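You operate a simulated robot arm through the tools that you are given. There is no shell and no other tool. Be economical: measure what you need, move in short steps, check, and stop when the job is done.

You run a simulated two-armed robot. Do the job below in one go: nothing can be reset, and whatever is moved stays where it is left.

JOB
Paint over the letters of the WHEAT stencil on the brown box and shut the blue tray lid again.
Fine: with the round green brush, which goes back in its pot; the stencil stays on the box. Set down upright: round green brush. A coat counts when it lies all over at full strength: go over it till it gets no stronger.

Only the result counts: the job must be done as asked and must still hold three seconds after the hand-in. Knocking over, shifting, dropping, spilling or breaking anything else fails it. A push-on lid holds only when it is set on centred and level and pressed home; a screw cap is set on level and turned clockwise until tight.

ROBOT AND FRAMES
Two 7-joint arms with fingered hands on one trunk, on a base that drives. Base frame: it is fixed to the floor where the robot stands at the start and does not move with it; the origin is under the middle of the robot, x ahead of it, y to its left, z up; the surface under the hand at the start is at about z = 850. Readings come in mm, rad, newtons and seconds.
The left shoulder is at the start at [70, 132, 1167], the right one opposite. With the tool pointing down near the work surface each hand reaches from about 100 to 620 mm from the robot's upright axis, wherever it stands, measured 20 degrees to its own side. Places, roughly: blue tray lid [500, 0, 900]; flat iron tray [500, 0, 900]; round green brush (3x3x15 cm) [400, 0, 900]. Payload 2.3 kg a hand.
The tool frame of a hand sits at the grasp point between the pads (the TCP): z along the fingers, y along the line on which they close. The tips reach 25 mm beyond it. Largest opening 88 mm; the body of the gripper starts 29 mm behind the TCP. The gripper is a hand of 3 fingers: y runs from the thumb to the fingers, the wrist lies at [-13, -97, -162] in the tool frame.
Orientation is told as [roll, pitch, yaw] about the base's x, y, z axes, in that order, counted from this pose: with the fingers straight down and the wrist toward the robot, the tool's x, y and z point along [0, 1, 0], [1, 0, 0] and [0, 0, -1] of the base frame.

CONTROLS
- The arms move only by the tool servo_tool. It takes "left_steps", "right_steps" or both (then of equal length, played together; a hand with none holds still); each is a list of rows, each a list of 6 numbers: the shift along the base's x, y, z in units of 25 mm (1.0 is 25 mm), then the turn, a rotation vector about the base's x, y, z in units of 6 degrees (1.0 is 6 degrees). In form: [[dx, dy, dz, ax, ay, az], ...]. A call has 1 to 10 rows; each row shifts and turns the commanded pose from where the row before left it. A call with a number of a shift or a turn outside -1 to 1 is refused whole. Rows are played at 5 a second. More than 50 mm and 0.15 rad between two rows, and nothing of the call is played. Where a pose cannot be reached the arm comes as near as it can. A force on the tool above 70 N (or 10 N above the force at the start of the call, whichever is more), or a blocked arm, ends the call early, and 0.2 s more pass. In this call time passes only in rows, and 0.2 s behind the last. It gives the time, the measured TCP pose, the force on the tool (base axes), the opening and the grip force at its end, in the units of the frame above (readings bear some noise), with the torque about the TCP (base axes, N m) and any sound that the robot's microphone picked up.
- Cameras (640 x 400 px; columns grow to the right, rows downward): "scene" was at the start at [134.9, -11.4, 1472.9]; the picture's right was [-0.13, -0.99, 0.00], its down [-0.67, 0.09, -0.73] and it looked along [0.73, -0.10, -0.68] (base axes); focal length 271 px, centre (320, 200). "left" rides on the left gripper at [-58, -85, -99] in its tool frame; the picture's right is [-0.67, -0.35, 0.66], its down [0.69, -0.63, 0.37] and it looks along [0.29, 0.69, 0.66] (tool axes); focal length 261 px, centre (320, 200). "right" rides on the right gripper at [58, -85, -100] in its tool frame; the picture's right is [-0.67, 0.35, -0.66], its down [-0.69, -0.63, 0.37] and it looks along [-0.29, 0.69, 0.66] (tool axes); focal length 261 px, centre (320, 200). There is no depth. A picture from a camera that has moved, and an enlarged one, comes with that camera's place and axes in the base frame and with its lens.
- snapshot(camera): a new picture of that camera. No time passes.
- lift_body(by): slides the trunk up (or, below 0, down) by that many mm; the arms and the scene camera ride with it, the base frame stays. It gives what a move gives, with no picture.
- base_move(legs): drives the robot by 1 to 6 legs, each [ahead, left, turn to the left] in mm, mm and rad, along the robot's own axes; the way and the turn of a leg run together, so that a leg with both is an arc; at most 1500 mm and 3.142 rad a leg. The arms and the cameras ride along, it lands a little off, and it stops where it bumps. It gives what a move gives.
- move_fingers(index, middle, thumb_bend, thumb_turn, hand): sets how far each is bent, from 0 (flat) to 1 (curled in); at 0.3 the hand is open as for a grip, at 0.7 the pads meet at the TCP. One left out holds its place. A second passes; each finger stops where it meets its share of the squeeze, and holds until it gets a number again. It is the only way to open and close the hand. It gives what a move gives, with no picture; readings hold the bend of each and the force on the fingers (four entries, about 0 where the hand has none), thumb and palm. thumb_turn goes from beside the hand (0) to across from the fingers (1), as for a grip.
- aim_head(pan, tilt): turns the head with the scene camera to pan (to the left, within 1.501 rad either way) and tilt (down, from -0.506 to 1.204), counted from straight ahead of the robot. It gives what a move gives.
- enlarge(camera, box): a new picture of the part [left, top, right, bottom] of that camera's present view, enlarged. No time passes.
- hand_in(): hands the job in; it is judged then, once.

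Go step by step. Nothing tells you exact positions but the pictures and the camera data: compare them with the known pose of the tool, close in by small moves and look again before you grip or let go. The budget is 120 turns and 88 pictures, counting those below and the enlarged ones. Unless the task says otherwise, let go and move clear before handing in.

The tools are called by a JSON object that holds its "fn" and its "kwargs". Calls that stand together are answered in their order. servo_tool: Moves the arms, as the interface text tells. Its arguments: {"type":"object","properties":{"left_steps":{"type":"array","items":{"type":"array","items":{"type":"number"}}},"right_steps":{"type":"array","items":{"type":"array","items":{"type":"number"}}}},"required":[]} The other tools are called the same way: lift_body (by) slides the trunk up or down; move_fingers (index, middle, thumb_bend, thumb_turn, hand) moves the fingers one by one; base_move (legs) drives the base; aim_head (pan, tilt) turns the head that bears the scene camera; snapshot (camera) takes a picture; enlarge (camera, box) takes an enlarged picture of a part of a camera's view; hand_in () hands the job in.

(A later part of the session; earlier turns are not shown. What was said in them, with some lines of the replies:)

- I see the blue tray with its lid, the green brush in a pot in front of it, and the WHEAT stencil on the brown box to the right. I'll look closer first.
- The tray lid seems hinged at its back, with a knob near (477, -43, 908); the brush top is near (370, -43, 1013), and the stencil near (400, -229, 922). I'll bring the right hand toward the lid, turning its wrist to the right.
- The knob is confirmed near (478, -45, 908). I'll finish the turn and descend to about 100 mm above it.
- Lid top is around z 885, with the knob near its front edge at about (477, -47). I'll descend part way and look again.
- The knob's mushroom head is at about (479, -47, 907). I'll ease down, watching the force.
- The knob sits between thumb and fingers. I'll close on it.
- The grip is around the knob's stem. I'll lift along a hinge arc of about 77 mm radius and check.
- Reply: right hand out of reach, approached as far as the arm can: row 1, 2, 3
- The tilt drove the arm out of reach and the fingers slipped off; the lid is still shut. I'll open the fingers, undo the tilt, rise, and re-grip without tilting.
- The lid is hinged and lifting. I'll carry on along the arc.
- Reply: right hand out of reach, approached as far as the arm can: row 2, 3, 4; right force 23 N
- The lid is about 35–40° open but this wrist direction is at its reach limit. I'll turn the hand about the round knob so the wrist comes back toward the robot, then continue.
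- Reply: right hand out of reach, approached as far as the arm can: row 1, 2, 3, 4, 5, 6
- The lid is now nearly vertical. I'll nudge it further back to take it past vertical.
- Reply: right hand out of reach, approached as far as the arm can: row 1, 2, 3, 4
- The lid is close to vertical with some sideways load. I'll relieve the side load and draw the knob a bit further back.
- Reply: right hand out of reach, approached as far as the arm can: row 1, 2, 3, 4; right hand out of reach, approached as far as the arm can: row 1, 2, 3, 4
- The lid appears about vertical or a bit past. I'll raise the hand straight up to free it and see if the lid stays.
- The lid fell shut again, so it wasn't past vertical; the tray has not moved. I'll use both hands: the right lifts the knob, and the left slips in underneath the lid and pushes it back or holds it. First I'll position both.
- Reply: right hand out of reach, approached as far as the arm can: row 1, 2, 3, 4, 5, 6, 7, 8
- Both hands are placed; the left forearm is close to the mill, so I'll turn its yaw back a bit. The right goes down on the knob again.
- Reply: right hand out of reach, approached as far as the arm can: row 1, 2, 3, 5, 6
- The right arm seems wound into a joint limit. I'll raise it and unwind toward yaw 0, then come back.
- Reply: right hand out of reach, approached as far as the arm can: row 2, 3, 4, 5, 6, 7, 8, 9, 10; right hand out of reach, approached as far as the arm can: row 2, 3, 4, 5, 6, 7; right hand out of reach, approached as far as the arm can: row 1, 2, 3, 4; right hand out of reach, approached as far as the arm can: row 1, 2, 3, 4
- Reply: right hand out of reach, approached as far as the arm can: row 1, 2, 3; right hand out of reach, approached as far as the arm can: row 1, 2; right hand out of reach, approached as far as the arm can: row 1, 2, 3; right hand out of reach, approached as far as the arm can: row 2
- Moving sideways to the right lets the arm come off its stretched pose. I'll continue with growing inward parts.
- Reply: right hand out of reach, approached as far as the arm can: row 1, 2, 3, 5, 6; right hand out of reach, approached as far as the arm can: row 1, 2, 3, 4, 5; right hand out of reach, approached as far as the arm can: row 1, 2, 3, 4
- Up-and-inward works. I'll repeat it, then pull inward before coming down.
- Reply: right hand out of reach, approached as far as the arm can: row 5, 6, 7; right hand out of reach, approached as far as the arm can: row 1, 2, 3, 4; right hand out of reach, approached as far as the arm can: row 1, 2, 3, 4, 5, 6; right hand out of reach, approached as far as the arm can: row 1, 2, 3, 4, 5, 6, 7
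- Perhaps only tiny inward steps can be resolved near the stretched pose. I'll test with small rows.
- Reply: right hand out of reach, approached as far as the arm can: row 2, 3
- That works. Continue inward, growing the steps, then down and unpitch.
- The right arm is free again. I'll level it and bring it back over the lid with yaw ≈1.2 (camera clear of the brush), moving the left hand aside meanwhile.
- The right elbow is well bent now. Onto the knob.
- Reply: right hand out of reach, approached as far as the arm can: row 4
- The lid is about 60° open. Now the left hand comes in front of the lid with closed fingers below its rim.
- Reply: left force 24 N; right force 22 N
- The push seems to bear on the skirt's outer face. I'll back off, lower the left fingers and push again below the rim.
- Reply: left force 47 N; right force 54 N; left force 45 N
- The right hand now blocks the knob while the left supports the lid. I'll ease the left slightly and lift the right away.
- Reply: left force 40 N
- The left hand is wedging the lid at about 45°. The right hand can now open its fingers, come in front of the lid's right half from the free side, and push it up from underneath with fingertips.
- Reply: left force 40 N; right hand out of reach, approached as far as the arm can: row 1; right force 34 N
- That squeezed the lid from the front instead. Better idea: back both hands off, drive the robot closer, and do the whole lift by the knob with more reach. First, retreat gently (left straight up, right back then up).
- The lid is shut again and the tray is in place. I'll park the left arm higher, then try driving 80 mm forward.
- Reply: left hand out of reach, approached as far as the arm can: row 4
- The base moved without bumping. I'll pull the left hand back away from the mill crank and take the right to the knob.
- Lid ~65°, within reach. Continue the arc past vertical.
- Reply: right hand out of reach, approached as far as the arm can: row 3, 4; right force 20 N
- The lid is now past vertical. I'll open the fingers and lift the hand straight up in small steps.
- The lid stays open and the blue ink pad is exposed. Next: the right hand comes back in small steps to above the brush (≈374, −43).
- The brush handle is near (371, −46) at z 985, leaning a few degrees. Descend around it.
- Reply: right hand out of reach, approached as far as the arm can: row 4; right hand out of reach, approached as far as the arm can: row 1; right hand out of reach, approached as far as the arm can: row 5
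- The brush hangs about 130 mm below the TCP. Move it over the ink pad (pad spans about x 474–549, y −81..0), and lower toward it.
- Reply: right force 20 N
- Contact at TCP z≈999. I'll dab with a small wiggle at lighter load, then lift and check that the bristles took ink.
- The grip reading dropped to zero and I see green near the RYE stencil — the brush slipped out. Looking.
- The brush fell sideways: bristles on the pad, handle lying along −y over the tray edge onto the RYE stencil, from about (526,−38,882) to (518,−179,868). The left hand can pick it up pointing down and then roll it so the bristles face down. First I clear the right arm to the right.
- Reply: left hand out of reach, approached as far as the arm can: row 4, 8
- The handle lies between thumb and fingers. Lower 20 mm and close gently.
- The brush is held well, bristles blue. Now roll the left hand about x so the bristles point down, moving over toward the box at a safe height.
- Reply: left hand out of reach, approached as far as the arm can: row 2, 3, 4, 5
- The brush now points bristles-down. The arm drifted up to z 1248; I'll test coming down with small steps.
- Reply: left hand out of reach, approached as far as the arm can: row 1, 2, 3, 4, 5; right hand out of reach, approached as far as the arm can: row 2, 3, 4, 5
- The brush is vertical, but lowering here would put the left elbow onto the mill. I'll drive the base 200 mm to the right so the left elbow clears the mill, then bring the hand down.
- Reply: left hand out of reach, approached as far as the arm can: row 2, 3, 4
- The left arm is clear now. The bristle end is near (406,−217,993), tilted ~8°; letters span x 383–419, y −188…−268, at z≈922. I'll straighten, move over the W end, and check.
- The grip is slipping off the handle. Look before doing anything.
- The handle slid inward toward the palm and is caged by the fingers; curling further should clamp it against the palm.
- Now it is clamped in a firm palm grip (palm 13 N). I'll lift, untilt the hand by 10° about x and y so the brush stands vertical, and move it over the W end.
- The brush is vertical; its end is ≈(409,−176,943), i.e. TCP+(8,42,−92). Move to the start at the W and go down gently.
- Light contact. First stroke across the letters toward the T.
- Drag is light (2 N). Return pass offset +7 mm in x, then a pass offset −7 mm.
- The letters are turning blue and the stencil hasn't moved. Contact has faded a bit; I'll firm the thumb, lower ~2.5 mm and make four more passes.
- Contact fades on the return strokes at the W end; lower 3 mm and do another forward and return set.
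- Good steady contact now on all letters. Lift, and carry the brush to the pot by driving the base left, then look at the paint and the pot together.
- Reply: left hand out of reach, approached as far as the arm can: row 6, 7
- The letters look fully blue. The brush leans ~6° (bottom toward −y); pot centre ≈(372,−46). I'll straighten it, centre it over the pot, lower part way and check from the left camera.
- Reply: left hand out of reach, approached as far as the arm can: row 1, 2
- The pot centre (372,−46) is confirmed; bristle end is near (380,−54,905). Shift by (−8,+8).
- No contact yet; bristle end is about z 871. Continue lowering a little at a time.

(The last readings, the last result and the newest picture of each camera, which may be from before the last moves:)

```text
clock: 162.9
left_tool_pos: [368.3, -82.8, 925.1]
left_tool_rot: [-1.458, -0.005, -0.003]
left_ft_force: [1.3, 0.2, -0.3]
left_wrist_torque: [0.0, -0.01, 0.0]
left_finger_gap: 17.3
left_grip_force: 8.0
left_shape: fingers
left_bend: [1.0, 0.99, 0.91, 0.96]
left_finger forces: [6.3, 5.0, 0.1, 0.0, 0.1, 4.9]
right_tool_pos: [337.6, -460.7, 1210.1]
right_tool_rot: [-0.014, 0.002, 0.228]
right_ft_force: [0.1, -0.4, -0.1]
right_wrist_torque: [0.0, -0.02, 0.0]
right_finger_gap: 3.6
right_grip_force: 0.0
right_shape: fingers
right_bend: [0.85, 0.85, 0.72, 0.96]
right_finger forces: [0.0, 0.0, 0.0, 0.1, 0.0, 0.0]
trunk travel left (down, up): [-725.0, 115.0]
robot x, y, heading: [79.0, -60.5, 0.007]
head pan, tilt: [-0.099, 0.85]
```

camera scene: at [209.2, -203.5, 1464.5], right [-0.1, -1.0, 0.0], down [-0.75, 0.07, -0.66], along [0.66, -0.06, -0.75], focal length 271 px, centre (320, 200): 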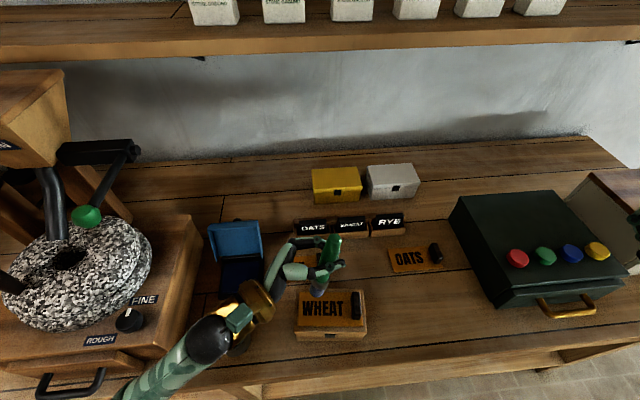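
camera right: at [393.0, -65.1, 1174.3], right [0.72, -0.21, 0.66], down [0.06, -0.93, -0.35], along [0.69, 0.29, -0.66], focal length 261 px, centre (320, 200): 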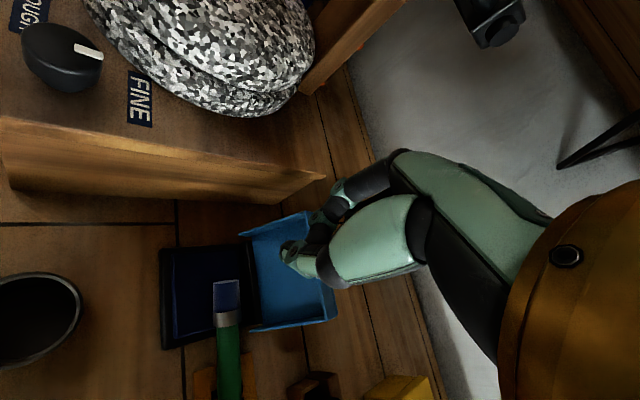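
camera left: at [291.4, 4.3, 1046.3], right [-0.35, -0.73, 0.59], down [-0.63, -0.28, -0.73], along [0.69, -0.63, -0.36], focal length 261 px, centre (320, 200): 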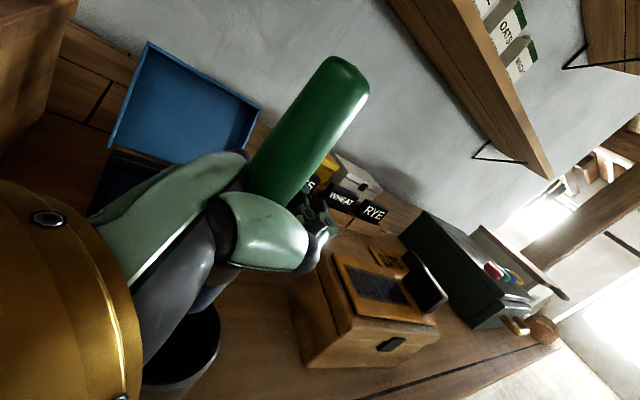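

{"fn": "servo_tool", "kwargs": {"left_steps": [[0, 0, -0.1, 0, 0, 0]]}}

{"fn": "servo_tool", "kwargs": {"left_steps": [[0, 0, -0.1, 0, 0, 0]]}}

```text
clock: 163.3
left_tool_pos: [369.2, -83.2, 922.3]
left_tool_rot: [-1.455, -0.004, -0.004]
left_ft_force: [-0.1, -1.4, -0.1]
left_wrist_torque: [0.0, 0.01, 0.02]
left_finger_gap: 17.4
left_grip_force: 8.0
left_shape: fingers
left_bend: [1.0, 0.99, 0.91, 0.96]
left_finger forces: [6.4, 4.9, 0.0, 0.1, 0.1, 4.9]
right_tool_pos: [335.1, -460.6, 1210.3]
right_tool_rot: [-0.012, 0.002, 0.228]
right_ft_force: [1.1, 0.1, -0.4]
right_wrist_torque: [-0.01, 0.04, 0.03]
right_finger_gap: 3.6
right_grip_force: 0.0
right_shape: fingers
right_bend: [0.85, 0.85, 0.72, 0.96]
right_finger forces: [0.0, 0.0, 0.0, 0.1, 0.0, 0.0]
trunk travel left (down, up): [-725.0, 115.0]
robot x, y, heading: [78.5, -62.4, 0.003]
head pan, tilt: [-0.099, 0.85]
```

```text
clock: 163.7
left_tool_pos: [370.6, -84.6, 920.4]
left_tool_rot: [-1.458, -0.005, -0.003]
left_ft_force: [0.3, 0.6, 3.5]
left_wrist_torque: [0.13, -0.03, -0.02]
left_finger_gap: 17.6
left_grip_force: 8.2
left_shape: fingers
left_bend: [1.0, 0.99, 0.91, 0.96]
left_finger forces: [6.3, 4.8, 0.0, 0.0, 0.0, 4.9]
right_tool_pos: [336.0, -461.0, 1211.0]
right_tool_rot: [-0.013, 0.001, 0.228]
right_ft_force: [0.1, 0.2, -0.6]
right_wrist_torque: [-0.01, 0.0, -0.04]
right_finger_gap: 3.6
right_grip_force: 0.0
right_shape: fingers
right_bend: [0.85, 0.85, 0.72, 0.96]
right_finger forces: [0.1, 0.0, 0.1, 0.0, 0.0, 0.1]
trunk travel left (down, up): [-725.0, 115.0]
robot x, y, heading: [80.0, -60.6, 0.001]
head pan, tilt: [-0.099, 0.85]
```

The bristles rest on the pot floor (3.5 N at the brush axis). Release, ease the palm off, and rise straight up with the hand open.

{"fn": "move_fingers", "kwargs": {"hand": "left", "index": 0.25, "middle": 0.25, "thumb_bend": 0.25}}

{"fn": "servo_tool", "kwargs": {"left_steps": [[0, 0.2, 0, 0, 0, 0], [0, 0.3, 0.1, 0, 0, 0]]}}

{"fn": "enlarge", "kwargs": {"camera": "scene", "box": [220, 210, 400, 350]}}

```text
clock: 164.7
left_tool_pos: [370.3, -82.5, 918.6]
left_tool_rot: [-1.456, -0.005, -0.003]
left_ft_force: [-0.1, -0.5, 0.7]
left_wrist_torque: [-0.02, 0.02, 0.01]
left_finger_gap: 93.8
left_grip_force: 0.2
left_shape: fingers
left_bend: [0.25, 0.25, 0.25, 0.97]
left_finger forces: [0.0, 0.0, 0.0, 0.0, 0.0, 0.0]
right_tool_pos: [336.5, -460.8, 1211.4]
right_tool_rot: [-0.013, 0.001, 0.228]
right_ft_force: [0.7, -0.6, -0.4]
right_wrist_torque: [0.0, 0.01, 0.02]
right_finger_gap: 3.8
right_grip_force: 0.0
right_shape: fingers
right_bend: [0.85, 0.85, 0.72, 0.96]
right_finger forces: [0.0, 0.0, 0.0, 0.0, 0.1, 0.0]
trunk travel left (down, up): [-725.0, 115.0]
robot x, y, heading: [81.7, -64.3, -0.001]
head pan, tilt: [-0.099, 0.85]
```

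```text
clock: 165.3
left_tool_pos: [370.7, -71.1, 921.7]
left_tool_rot: [-1.457, -0.005, -0.003]
left_ft_force: [0.4, 0.2, -0.5]
left_wrist_torque: [-0.01, 0.02, -0.01]
left_finger_gap: 94.0
left_grip_force: 0.1
left_shape: fingers
left_bend: [0.25, 0.25, 0.25, 0.97]
left_finger forces: [0.0, 0.0, 0.0, 0.0, 0.0, 0.1]
right_tool_pos: [336.4, -460.3, 1211.1]
right_tool_rot: [-0.013, 0.003, 0.228]
right_ft_force: [-0.3, 0.0, 0.3]
right_wrist_torque: [0.04, 0.04, -0.01]
right_finger_gap: 3.5
right_grip_force: 0.0
right_shape: fingers
right_bend: [0.85, 0.85, 0.72, 0.96]
right_finger forces: [0.0, 0.1, 0.0, 0.1, 0.0, 0.0]
trunk travel left (down, up): [-725.0, 115.0]
robot x, y, heading: [77.1, -59.8, 0.005]
head pan, tilt: [-0.099, 0.85]
```

```text
2.86 times, centred on (310, 280) of scene
camera zoom: at [209.1, -69.3, 1464.5], right [-0.1, -1.0, 0.0], down [-0.75, 0.07, -0.66], along [0.66, -0.06, -0.75], focal length 774 px, centre (349, -29)
```

zoom: 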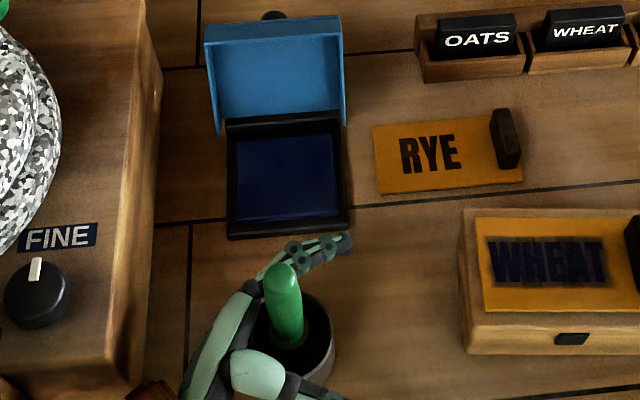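

The brush stands in its pot, and the paint looks good. Raise the open hand straight up clear of the handle.

{"fn": "servo_tool", "kwargs": {"left_steps": [[0, 0, 0.4, 0, 0, 0], [0, 0, 0.6, 0, 0, 0], [0, 0, 0.8, 0, 0, 0], [0, 0, 0.8, 0, 0, 0], [0, 0, 0.8, 0, 0, 0], [0, 0, 0.8, 0, 0, 0], [0, 0, 0.8, 0, 0, 0], [0, 0, 0.8, 0, 0, 0], [0, 0, 0.6, 0, 0, 0]]}}

```text
clock: 167.3
left_tool_pos: [392.7, -75.5, 1064.7]
left_tool_rot: [-1.456, -0.004, -0.005]
left_ft_force: [0.7, 0.0, 0.0]
left_wrist_torque: [-0.01, 0.01, 0.01]
left_finger_gap: 93.8
left_grip_force: 0.1
left_shape: fingers
left_bend: [0.25, 0.25, 0.25, 0.97]
left_finger forces: [0.0, 0.0, 0.0, 0.0, 0.0, 0.0]
left hand out of reach, approached as far as the arm can: row 7, 8, 9
right_tool_pos: [337.4, -460.4, 1211.0]
right_tool_rot: [-0.013, 0.002, 0.231]
right_ft_force: [-1.2, 0.3, 0.0]
right_wrist_torque: [0.0, 0.02, 0.0]
right_finger_gap: 3.7
right_grip_force: 0.0
right_shape: fingers
right_bend: [0.85, 0.85, 0.72, 0.96]
right_finger forces: [0.0, 0.0, 0.0, 0.0, 0.1, 0.0]
trunk travel left (down, up): [-725.0, 115.0]
robot x, y, heading: [81.0, -60.6, 0.001]
head pan, tilt: [-0.099, 0.85]
```

Now roll the left hand back to fingers-down while rising, fingers closed, to use it for shutting the lid.

{"fn": "servo_tool", "kwargs": {"left_steps": [[0, 0, 0.5, 1, 0, 0], [0, 0, 0.5, 1, 0, 0], [0, 0, 0.5, 1, 0, 0], [0, 0, 0.4, 1, 0, 0], [0, 0, 0.4, 1, 0, 0], [0, 0, 0.4, 1, 0, 0], [0, 0, 0.3, 1, 0, 0], [0, 0, 0.3, 1, 0, 0], [0, 0, 0, 1, 0, 0], [0, 0, 0, 1, 0, 0]]}}

{"fn": "servo_tool", "kwargs": {"left_steps": [[0, 0, 0, 1, 0, 0], [0, 0, 0, 1, 0, 0], [0, 0, 0, 1, 0, 0], [0, 0, 0, 0.9, 0, 0]]}}

{"fn": "move_fingers", "kwargs": {"hand": "left", "index": 0.7, "middle": 0.7, "thumb_bend": 0.68}}

```text
clock: 169.5
left_tool_pos: [423.3, -83.4, 1139.8]
left_tool_rot: [-0.485, -0.027, 0.008]
left_ft_force: [0.2, -0.2, 0.0]
left_wrist_torque: [-0.01, -0.02, -0.02]
left_finger_gap: 93.9
left_grip_force: 0.1
left_shape: fingers
left_bend: [0.25, 0.25, 0.25, 0.97]
left_finger forces: [0.1, 0.0, 0.1, 0.0, 0.1, 0.0]
left hand out of reach, approached as far as the arm can: row 1, 2, 3, 9
right_tool_pos: [335.7, -462.0, 1210.7]
right_tool_rot: [-0.015, 0.001, 0.228]
right_ft_force: [0.1, -0.2, -0.2]
right_wrist_torque: [-0.02, -0.01, 0.0]
right_finger_gap: 3.5
right_grip_force: 0.1
right_shape: fingers
right_bend: [0.85, 0.85, 0.72, 0.96]
right_finger forces: [0.0, 0.0, 0.0, 0.1, 0.0, 0.1]
trunk travel left (down, up): [-725.0, 115.0]
robot x, y, heading: [79.0, -62.7, 0.0]
head pan, tilt: [-0.099, 0.85]
```

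```text
clock: 170.5
left_tool_pos: [422.7, -82.7, 1138.5]
left_tool_rot: [-0.075, -0.026, -0.002]
left_ft_force: [0.3, -0.5, -0.2]
left_wrist_torque: [-0.02, -0.02, 0.01]
left_finger_gap: 93.9
left_grip_force: 0.1
left_shape: fingers
left_bend: [0.25, 0.25, 0.25, 0.97]
left_finger forces: [0.1, 0.1, 0.1, 0.1, 0.0, 0.1]
right_tool_pos: [337.0, -460.9, 1209.9]
right_tool_rot: [-0.012, 0.002, 0.228]
right_ft_force: [0.1, -0.5, 0.7]
right_wrist_torque: [0.0, -0.03, 0.01]
right_finger_gap: 3.5
right_grip_force: 0.0
right_shape: fingers
right_bend: [0.85, 0.85, 0.72, 0.96]
right_finger forces: [0.0, 0.0, 0.1, 0.0, 0.1, 0.0]
trunk travel left (down, up): [-725.0, 115.0]
robot x, y, heading: [81.8, -59.6, -0.001]
head pan, tilt: [-0.099, 0.85]
```

```text
clock: 171.5
left_tool_pos: [423.0, -81.0, 1138.6]
left_tool_rot: [-0.079, -0.028, -0.005]
left_ft_force: [-0.4, -0.4, 0.6]
left_wrist_torque: [-0.03, -0.02, 0.0]
left_finger_gap: 0.9
left_grip_force: 0.0
left_shape: fingers
left_bend: [0.7, 0.7, 0.68, 0.97]
left_finger forces: [0.0, 0.0, 0.0, 0.1, 0.0, 0.0]
right_tool_pos: [337.7, -460.6, 1210.1]
right_tool_rot: [-0.013, 0.002, 0.229]
right_ft_force: [-0.1, -0.9, 0.1]
right_wrist_torque: [0.0, -0.02, 0.01]
right_finger_gap: 3.4
right_grip_force: 0.0
right_shape: fingers
right_bend: [0.85, 0.85, 0.72, 0.96]
right_finger forces: [0.0, 0.0, 0.1, 0.0, 0.0, 0.0]
trunk travel left (down, up): [-725.0, 115.0]
robot x, y, heading: [80.0, -62.1, 0.001]
head pan, tilt: [-0.099, 0.85]
```

{"fn": "servo_tool", "kwargs": {"left_steps": [[0.8, 0, -0.3, 0.35, 0.1, 0], [0.8, 0, -0.3, 0.35, 0.1, 0], [0.8, 0, -0.3, 0, 0, 0], [0.8, 0, -0.3, 0, 0, 0], [0.8, 0, -0.3, 0, 0, 0], [0.8, 0, -0.3, 0, 0, 0], [0.8, 0, -0.3, 0, 0, 0], [0.8, 0, -0.3, 0, 0, 0], [0.8, 0, -0.3, 0, 0, 0], [0.8, 0, -0.3, 0, 0, 0]]}}

```text
clock: 173.7
left_tool_pos: [625.8, -82.6, 1062.4]
left_tool_rot: [-0.001, -0.007, -0.008]
left_ft_force: [0.0, 0.0, 0.5]
left_wrist_torque: [0.03, 0.02, 0.0]
left_finger_gap: 0.9
left_grip_force: 0.0
left_shape: fingers
left_bend: [0.7, 0.7, 0.68, 0.97]
left_finger forces: [0.0, 0.0, 0.0, 0.0, 0.0, 0.1]
right_tool_pos: [337.8, -461.5, 1210.1]
right_tool_rot: [-0.012, 0.005, 0.227]
right_ft_force: [-0.4, 0.4, 0.5]
right_wrist_torque: [0.02, 0.01, 0.02]
right_finger_gap: 3.4
right_grip_force: 0.1
right_shape: fingers
right_bend: [0.85, 0.85, 0.72, 0.96]
right_finger forces: [0.1, 0.0, 0.0, 0.1, 0.1, 0.0]
trunk travel left (down, up): [-725.0, 115.0]
robot x, y, heading: [77.8, -59.5, 0.002]
head pan, tilt: [-0.099, 0.85]
```

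{"fn": "servo_tool", "kwargs": {"left_steps": [[0.2, 0.05, -0.9, 0, 0, 0], [0, 0, -0.9, 0, 0, 0], [0, 0, -0.9, 0, 0, 0], [0, 0, -0.75, 0, 0, 0]]}}

{"fn": "servo_tool", "kwargs": {"left_steps": [[-0.4, 0, 0, 0, 0, 0], [-0.4, 0, 0, 0, 0, 0], [-0.4, 0, 0, 0, 0, 0]]}}

```text
clock: 174.7
left_tool_pos: [628.1, -80.1, 977.5]
left_tool_rot: [-0.005, -0.005, -0.005]
left_ft_force: [0.0, 0.3, 0.3]
left_wrist_torque: [-0.02, -0.03, -0.01]
left_finger_gap: 1.0
left_grip_force: 0.0
left_shape: fingers
left_bend: [0.7, 0.7, 0.68, 0.97]
left_finger forces: [0.1, 0.1, 0.0, 0.0, 0.0, 0.0]
right_tool_pos: [337.5, -460.4, 1209.8]
right_tool_rot: [-0.013, 0.005, 0.229]
right_ft_force: [0.1, -0.4, -0.1]
right_wrist_torque: [0.0, 0.0, -0.01]
right_finger_gap: 3.5
right_grip_force: 0.1
right_shape: fingers
right_bend: [0.85, 0.85, 0.72, 0.96]
right_finger forces: [0.0, 0.1, 0.0, 0.0, 0.0, 0.0]
trunk travel left (down, up): [-725.0, 115.0]
robot x, y, heading: [78.6, -62.6, 0.006]
head pan, tilt: [-0.099, 0.85]
```

```text
clock: 175.5
left_tool_pos: [598.2, -81.4, 978.4]
left_tool_rot: [-0.005, -0.005, -0.004]
left_ft_force: [-0.1, -0.3, 0.6]
left_wrist_torque: [-0.03, -0.02, 0.02]
left_finger_gap: 0.3
left_grip_force: 0.1
left_shape: fingers
left_bend: [0.7, 0.7, 0.68, 0.97]
left_finger forces: [0.1, 0.0, 0.1, 0.0, 0.0, 0.0]
right_tool_pos: [335.5, -460.5, 1210.5]
right_tool_rot: [-0.013, 0.004, 0.228]
right_ft_force: [0.5, -0.5, 0.2]
right_wrist_torque: [0.0, 0.02, 0.0]
right_finger_gap: 3.5
right_grip_force: 0.0
right_shape: fingers
right_bend: [0.85, 0.85, 0.72, 0.96]
right_finger forces: [0.1, 0.0, 0.1, 0.0, 0.0, 0.1]
trunk travel left (down, up): [-725.0, 115.0]
robot x, y, heading: [77.5, -61.4, 0.002]
head pan, tilt: [-0.099, 0.85]
```

{"fn": "servo_tool", "kwargs": {"left_steps": [[-0.4, 0, -0.1, 0, 0, 0], [-0.4, 0, -0.1, 0, 0, 0], [-0.4, 0, 0, 0, 0, 0], [-0.4, 0, 0, 0, 0, 0], [-0.4, 0, 0, 0, 0, 0]]}}

```text
clock: 176.7
left_tool_pos: [547.0, -80.3, 973.6]
left_tool_rot: [-0.005, -0.006, -0.007]
left_ft_force: [0.0, 0.1, -0.4]
left_wrist_torque: [-0.01, -0.01, 0.01]
left_finger_gap: 0.7
left_grip_force: 0.1
left_shape: fingers
left_bend: [0.7, 0.7, 0.68, 0.97]
left_finger forces: [0.0, 0.0, 0.0, 0.0, 0.1, 0.1]
right_tool_pos: [336.0, -459.1, 1211.0]
right_tool_rot: [-0.012, 0.001, 0.231]
right_ft_force: [0.1, 0.1, 0.2]
right_wrist_torque: [-0.01, -0.01, 0.0]
right_finger_gap: 3.6
right_grip_force: 0.0
right_shape: fingers
right_bend: [0.85, 0.85, 0.72, 0.96]
right_finger forces: [0.0, 0.1, 0.0, 0.0, 0.0, 0.0]
trunk travel left (down, up): [-725.0, 115.0]
robot x, y, heading: [80.2, -63.1, 0.005]
head pan, tilt: [-0.099, 0.85]
```

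{"fn": "servo_tool", "kwargs": {"left_steps": [[-0.6, -0.1, 0, 0, 0, 0], [-0.6, -0.1, 0, 0, 0, 0], [-0.6, 0, -0.3, 0, 0, 0], [0, 0, -0.8, 0, 0, 0], [0, 0, -0.7, 0, 0, 0]]}}

{"fn": "servo_tool", "kwargs": {"left_steps": [[0, 0, -0.3, 0, 0, 0], [0, 0, -0.2, 0, 0, 0]]}}

```text
clock: 177.9
left_tool_pos: [502.5, -86.8, 927.2]
left_tool_rot: [-0.004, -0.004, -0.007]
left_ft_force: [-0.7, 0.4, -0.3]
left_wrist_torque: [-0.01, -0.01, -0.03]
left_finger_gap: 0.7
left_grip_force: 0.0
left_shape: fingers
left_bend: [0.7, 0.7, 0.68, 0.97]
left_finger forces: [0.1, 0.0, 0.1, 0.0, 0.0, 0.1]
right_tool_pos: [337.1, -460.4, 1210.6]
right_tool_rot: [-0.012, 0.003, 0.228]
right_ft_force: [-0.6, -0.4, 0.0]
right_wrist_torque: [0.0, -0.01, -0.02]
right_finger_gap: 3.4
right_grip_force: 0.0
right_shape: fingers
right_bend: [0.85, 0.85, 0.72, 0.96]
right_finger forces: [0.0, 0.0, 0.0, 0.1, 0.1, 0.0]
trunk travel left (down, up): [-725.0, 115.0]
robot x, y, heading: [79.6, -66.7, -0.003]
head pan, tilt: [-0.099, 0.85]
```

```text
clock: 178.5
left_tool_pos: [502.2, -86.3, 915.8]
left_tool_rot: [-0.004, -0.005, -0.006]
left_ft_force: [0.5, -0.7, 0.3]
left_wrist_torque: [-0.01, 0.01, 0.02]
left_finger_gap: 0.6
left_grip_force: 0.2
left_shape: fingers
left_bend: [0.7, 0.7, 0.68, 0.97]
left_finger forces: [0.0, 0.0, 0.0, 0.0, 0.1, 0.0]
right_tool_pos: [336.9, -460.0, 1210.6]
right_tool_rot: [-0.013, 0.002, 0.229]
right_ft_force: [-0.2, 1.0, 0.2]
right_wrist_torque: [0.01, 0.01, 0.03]
right_finger_gap: 3.6
right_grip_force: 0.0
right_shape: fingers
right_bend: [0.85, 0.85, 0.72, 0.96]
right_finger forces: [0.1, 0.0, 0.1, 0.0, 0.1, 0.1]
trunk travel left (down, up): [-725.0, 115.0]
robot x, y, heading: [78.5, -65.1, 0.001]
head pan, tilt: [-0.099, 0.85]
```

{"fn": "servo_tool", "kwargs": {"left_steps": [[0, 0, -0.15, 0, 0, 0]]}}

{"fn": "servo_tool", "kwargs": {"left_steps": [[0, 0, -0.15, 0, 0, 0]]}}

```text
clock: 178.9
left_tool_pos: [502.2, -84.8, 912.0]
left_tool_rot: [-0.005, -0.006, -0.006]
left_ft_force: [-0.2, -1.0, 0.3]
left_wrist_torque: [-0.03, 0.01, -0.06]
left_finger_gap: 0.7
left_grip_force: 0.1
left_shape: fingers
left_bend: [0.7, 0.7, 0.68, 0.97]
left_finger forces: [0.0, 0.0, 0.0, 0.0, 0.1, 0.0]
right_tool_pos: [336.9, -460.9, 1210.8]
right_tool_rot: [-0.014, 0.001, 0.229]
right_ft_force: [-0.1, -0.7, -0.5]
right_wrist_torque: [0.02, 0.03, 0.0]
right_finger_gap: 3.2
right_grip_force: 0.0
right_shape: fingers
right_bend: [0.85, 0.85, 0.72, 0.96]
right_finger forces: [0.0, 0.0, 0.1, 0.0, 0.0, 0.1]
trunk travel left (down, up): [-725.0, 115.0]
robot x, y, heading: [75.5, -60.1, -0.002]
head pan, tilt: [-0.099, 0.85]
```

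```text
clock: 179.3
left_tool_pos: [502.3, -85.9, 908.5]
left_tool_rot: [-0.007, -0.005, -0.006]
left_ft_force: [0.6, -0.1, -0.4]
left_wrist_torque: [0.02, -0.01, 0.0]
left_finger_gap: 0.3
left_grip_force: 0.1
left_shape: fingers
left_bend: [0.7, 0.7, 0.68, 0.97]
left_finger forces: [0.0, 0.1, 0.1, 0.1, 0.0, 0.0]
right_tool_pos: [335.2, -461.5, 1211.2]
right_tool_rot: [-0.011, 0.001, 0.229]
right_ft_force: [0.0, -0.2, 0.0]
right_wrist_torque: [0.02, 0.01, 0.02]
right_finger_gap: 3.4
right_grip_force: 0.0
right_shape: fingers
right_bend: [0.85, 0.85, 0.72, 0.96]
right_finger forces: [0.2, 0.1, 0.0, 0.0, 0.0, 0.0]
trunk travel left (down, up): [-725.0, 115.0]
robot x, y, heading: [77.4, -64.5, 0.004]
head pan, tilt: [-0.099, 0.85]
```

{"fn": "servo_tool", "kwargs": {"left_steps": [[0, 0, -0.2, 0, 0, 0]]}}

{"fn": "servo_tool", "kwargs": {"left_steps": [[0, 0, -0.16, 0, 0, 0]]}}

```text
clock: 179.7
left_tool_pos: [499.3, -86.4, 907.6]
left_tool_rot: [-0.006, -0.015, -0.004]
left_ft_force: [-2.4, 2.1, 23.3]
left_wrist_torque: [-0.14, 0.25, 0.01]
left_finger_gap: 0.1
left_grip_force: 11.8
left_shape: fingers
left_bend: [0.7, 0.7, 0.71, 0.98]
left_finger forces: [2.6, 0.4, 0.1, 0.1, 20.2, 0.0]
right_tool_pos: [330.1, -459.0, 1212.9]
right_tool_rot: [-0.015, -0.001, 0.23]
right_ft_force: [0.1, 0.2, -0.3]
right_wrist_torque: [-0.01, 0.03, 0.05]
right_finger_gap: 3.6
right_grip_force: 0.1
right_shape: fingers
right_bend: [0.85, 0.85, 0.72, 0.96]
right_finger forces: [0.0, 0.1, 0.1, 0.0, 0.1, 0.1]
trunk travel left (down, up): [-725.0, 115.0]
robot x, y, heading: [75.8, -62.0, 0.001]
head pan, tilt: [-0.099, 0.85]
```

```text
clock: 180.1
left_tool_pos: [498.1, -85.8, 905.0]
left_tool_rot: [-0.007, -0.025, -0.004]
left_ft_force: [3.7, 1.4, 55.5]
left_wrist_torque: [-0.39, -0.12, 0.03]
left_finger_gap: 0.0
left_grip_force: 27.8
left_shape: fingers
left_bend: [0.69, 0.7, 0.71, 0.98]
left_finger forces: [27.6, 2.1, 0.0, 0.0, 25.4, 0.0]
right_tool_pos: [327.2, -459.9, 1214.1]
right_tool_rot: [-0.016, -0.005, 0.23]
right_ft_force: [0.7, -0.3, 0.6]
right_wrist_torque: [-0.01, 0.01, -0.03]
right_finger_gap: 3.5
right_grip_force: 0.0
right_shape: fingers
right_bend: [0.85, 0.85, 0.72, 0.96]
right_finger forces: [0.0, 0.0, 0.0, 0.0, 0.0, 0.0]
trunk travel left (down, up): [-725.0, 115.0]
robot x, y, heading: [79.2, -60.7, 0.005]
head pan, tilt: [-0.099, 0.85]
```

The fingers press on the lid top at the shut height, so it is closed. Lift clear and take the last look.

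{"fn": "servo_tool", "kwargs": {"left_steps": [[0, 0, 0.3, 0, 0, 0], [0, 0, 0.8, 0, 0, 0], [0, 0, 1, 0, 0, 0], [0, 0, 1, 0, 0, 0], [0, 0, 1, 0, 0, 0], [0, 0, 1, 0, 0, 0], [0, 0, 1, 0, 0, 0], [0, 0, 1, 0, 0, 0], [0, 0, 1, 0, 0, 0]]}}

{"fn": "servo_tool", "kwargs": {"left_steps": [[-0.6, 0, 0.5, 0, 0, 0], [-0.8, 0, 0.3, 0, 0, 0], [-0.8, 0.5, 0, 0, 0, 0], [-0.8, 0.8, 0, 0, 0, 0], [-0.8, 0.8, 0, 0, 0, 0], [-0.5, 0.8, 0, 0, 0, 0], [0, 0.8, 0, 0, 0, 0]]}}

{"fn": "enlarge", "kwargs": {"camera": "scene", "box": [220, 210, 400, 350]}}

```text
clock: 182.1
left_tool_pos: [503.3, -86.5, 1101.5]
left_tool_rot: [-0.005, -0.004, -0.004]
left_ft_force: [0.0, 1.2, 0.0]
left_wrist_torque: [0.0, -0.01, 0.02]
left_finger_gap: 0.1
left_grip_force: 0.0
left_shape: fingers
left_bend: [0.7, 0.7, 0.68, 0.98]
left_finger forces: [0.0, 0.1, 0.0, 0.0, 0.1, 0.1]
right_tool_pos: [336.1, -460.8, 1210.6]
right_tool_rot: [-0.011, 0.002, 0.231]
right_ft_force: [0.1, 0.1, -0.6]
right_wrist_torque: [0.02, 0.01, -0.02]
right_finger_gap: 3.3
right_grip_force: 0.0
right_shape: fingers
right_bend: [0.85, 0.85, 0.72, 0.96]
right_finger forces: [0.1, 0.0, 0.0, 0.0, 0.0, 0.0]
trunk travel left (down, up): [-725.0, 115.0]
robot x, y, heading: [79.2, -59.3, 0.004]
head pan, tilt: [-0.099, 0.85]
```

```text
clock: 183.7
left_tool_pos: [395.2, 7.1, 1120.8]
left_tool_rot: [-0.006, -0.005, -0.006]
left_ft_force: [0.1, -0.2, 0.0]
left_wrist_torque: [0.0, 0.01, -0.03]
left_finger_gap: 0.3
left_grip_force: 0.1
left_shape: fingers
left_bend: [0.7, 0.7, 0.68, 0.98]
left_finger forces: [0.0, 0.1, 0.1, 0.0, 0.0, 0.1]
right_tool_pos: [335.8, -459.7, 1211.1]
right_tool_rot: [-0.014, 0.004, 0.23]
right_ft_force: [-0.1, 0.5, -0.3]
right_wrist_torque: [0.0, -0.02, 0.03]
right_finger_gap: 3.5
right_grip_force: 0.0
right_shape: fingers
right_bend: [0.85, 0.85, 0.72, 0.96]
right_finger forces: [0.1, 0.0, 0.0, 0.0, 0.0, 0.0]
trunk travel left (down, up): [-725.0, 115.0]
robot x, y, heading: [77.1, -61.4, 0.004]
head pan, tilt: [-0.099, 0.85]
```

```text
2.86 times, centred on (310, 280) of scene
camera zoom: at [209.2, -68.2, 1464.5], right [-0.1, -1.0, 0.0], down [-0.75, 0.07, -0.66], along [0.66, -0.06, -0.75], focal length 774 px, centre (349, -29)
```

zoom: 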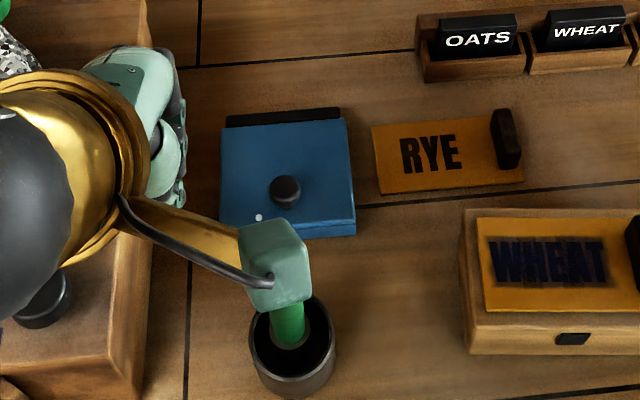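

The lid is shut, the brush stands in its pot, the WHEAT letters are blue with the stencil still in place, and both hands are clear. I'm handing in.

{"fn": "hand_in", "kwargs": {}}

```text
The job is handed in.
```

I painted the WHEAT letters, put the round green brush back upright in its pot, left the stencil on the box and shut the tray lid. I handed the job in, and no verdict has come back yet.

- **Paint strength:** I judged the coat by eye from the pictures. All the letters look evenly blue after repeated passes, but I couldn't confirm that it is at full strength.
- **Dropped brush:** The brush slipped from the right hand after dipping and fell across the tray onto the RYE stencil. I picked it up with the left hand. The RYE stencil and tray look unmoved in the later pictures.
- **Lid:** It fell shut more than once while I was opening it, and both hands pushed hard on it. The tray did not appear to shift.
- **Robot base:** I drove the base from its starting place to reach the work. It now stands about 80 mm forward and 60 mm to the right.
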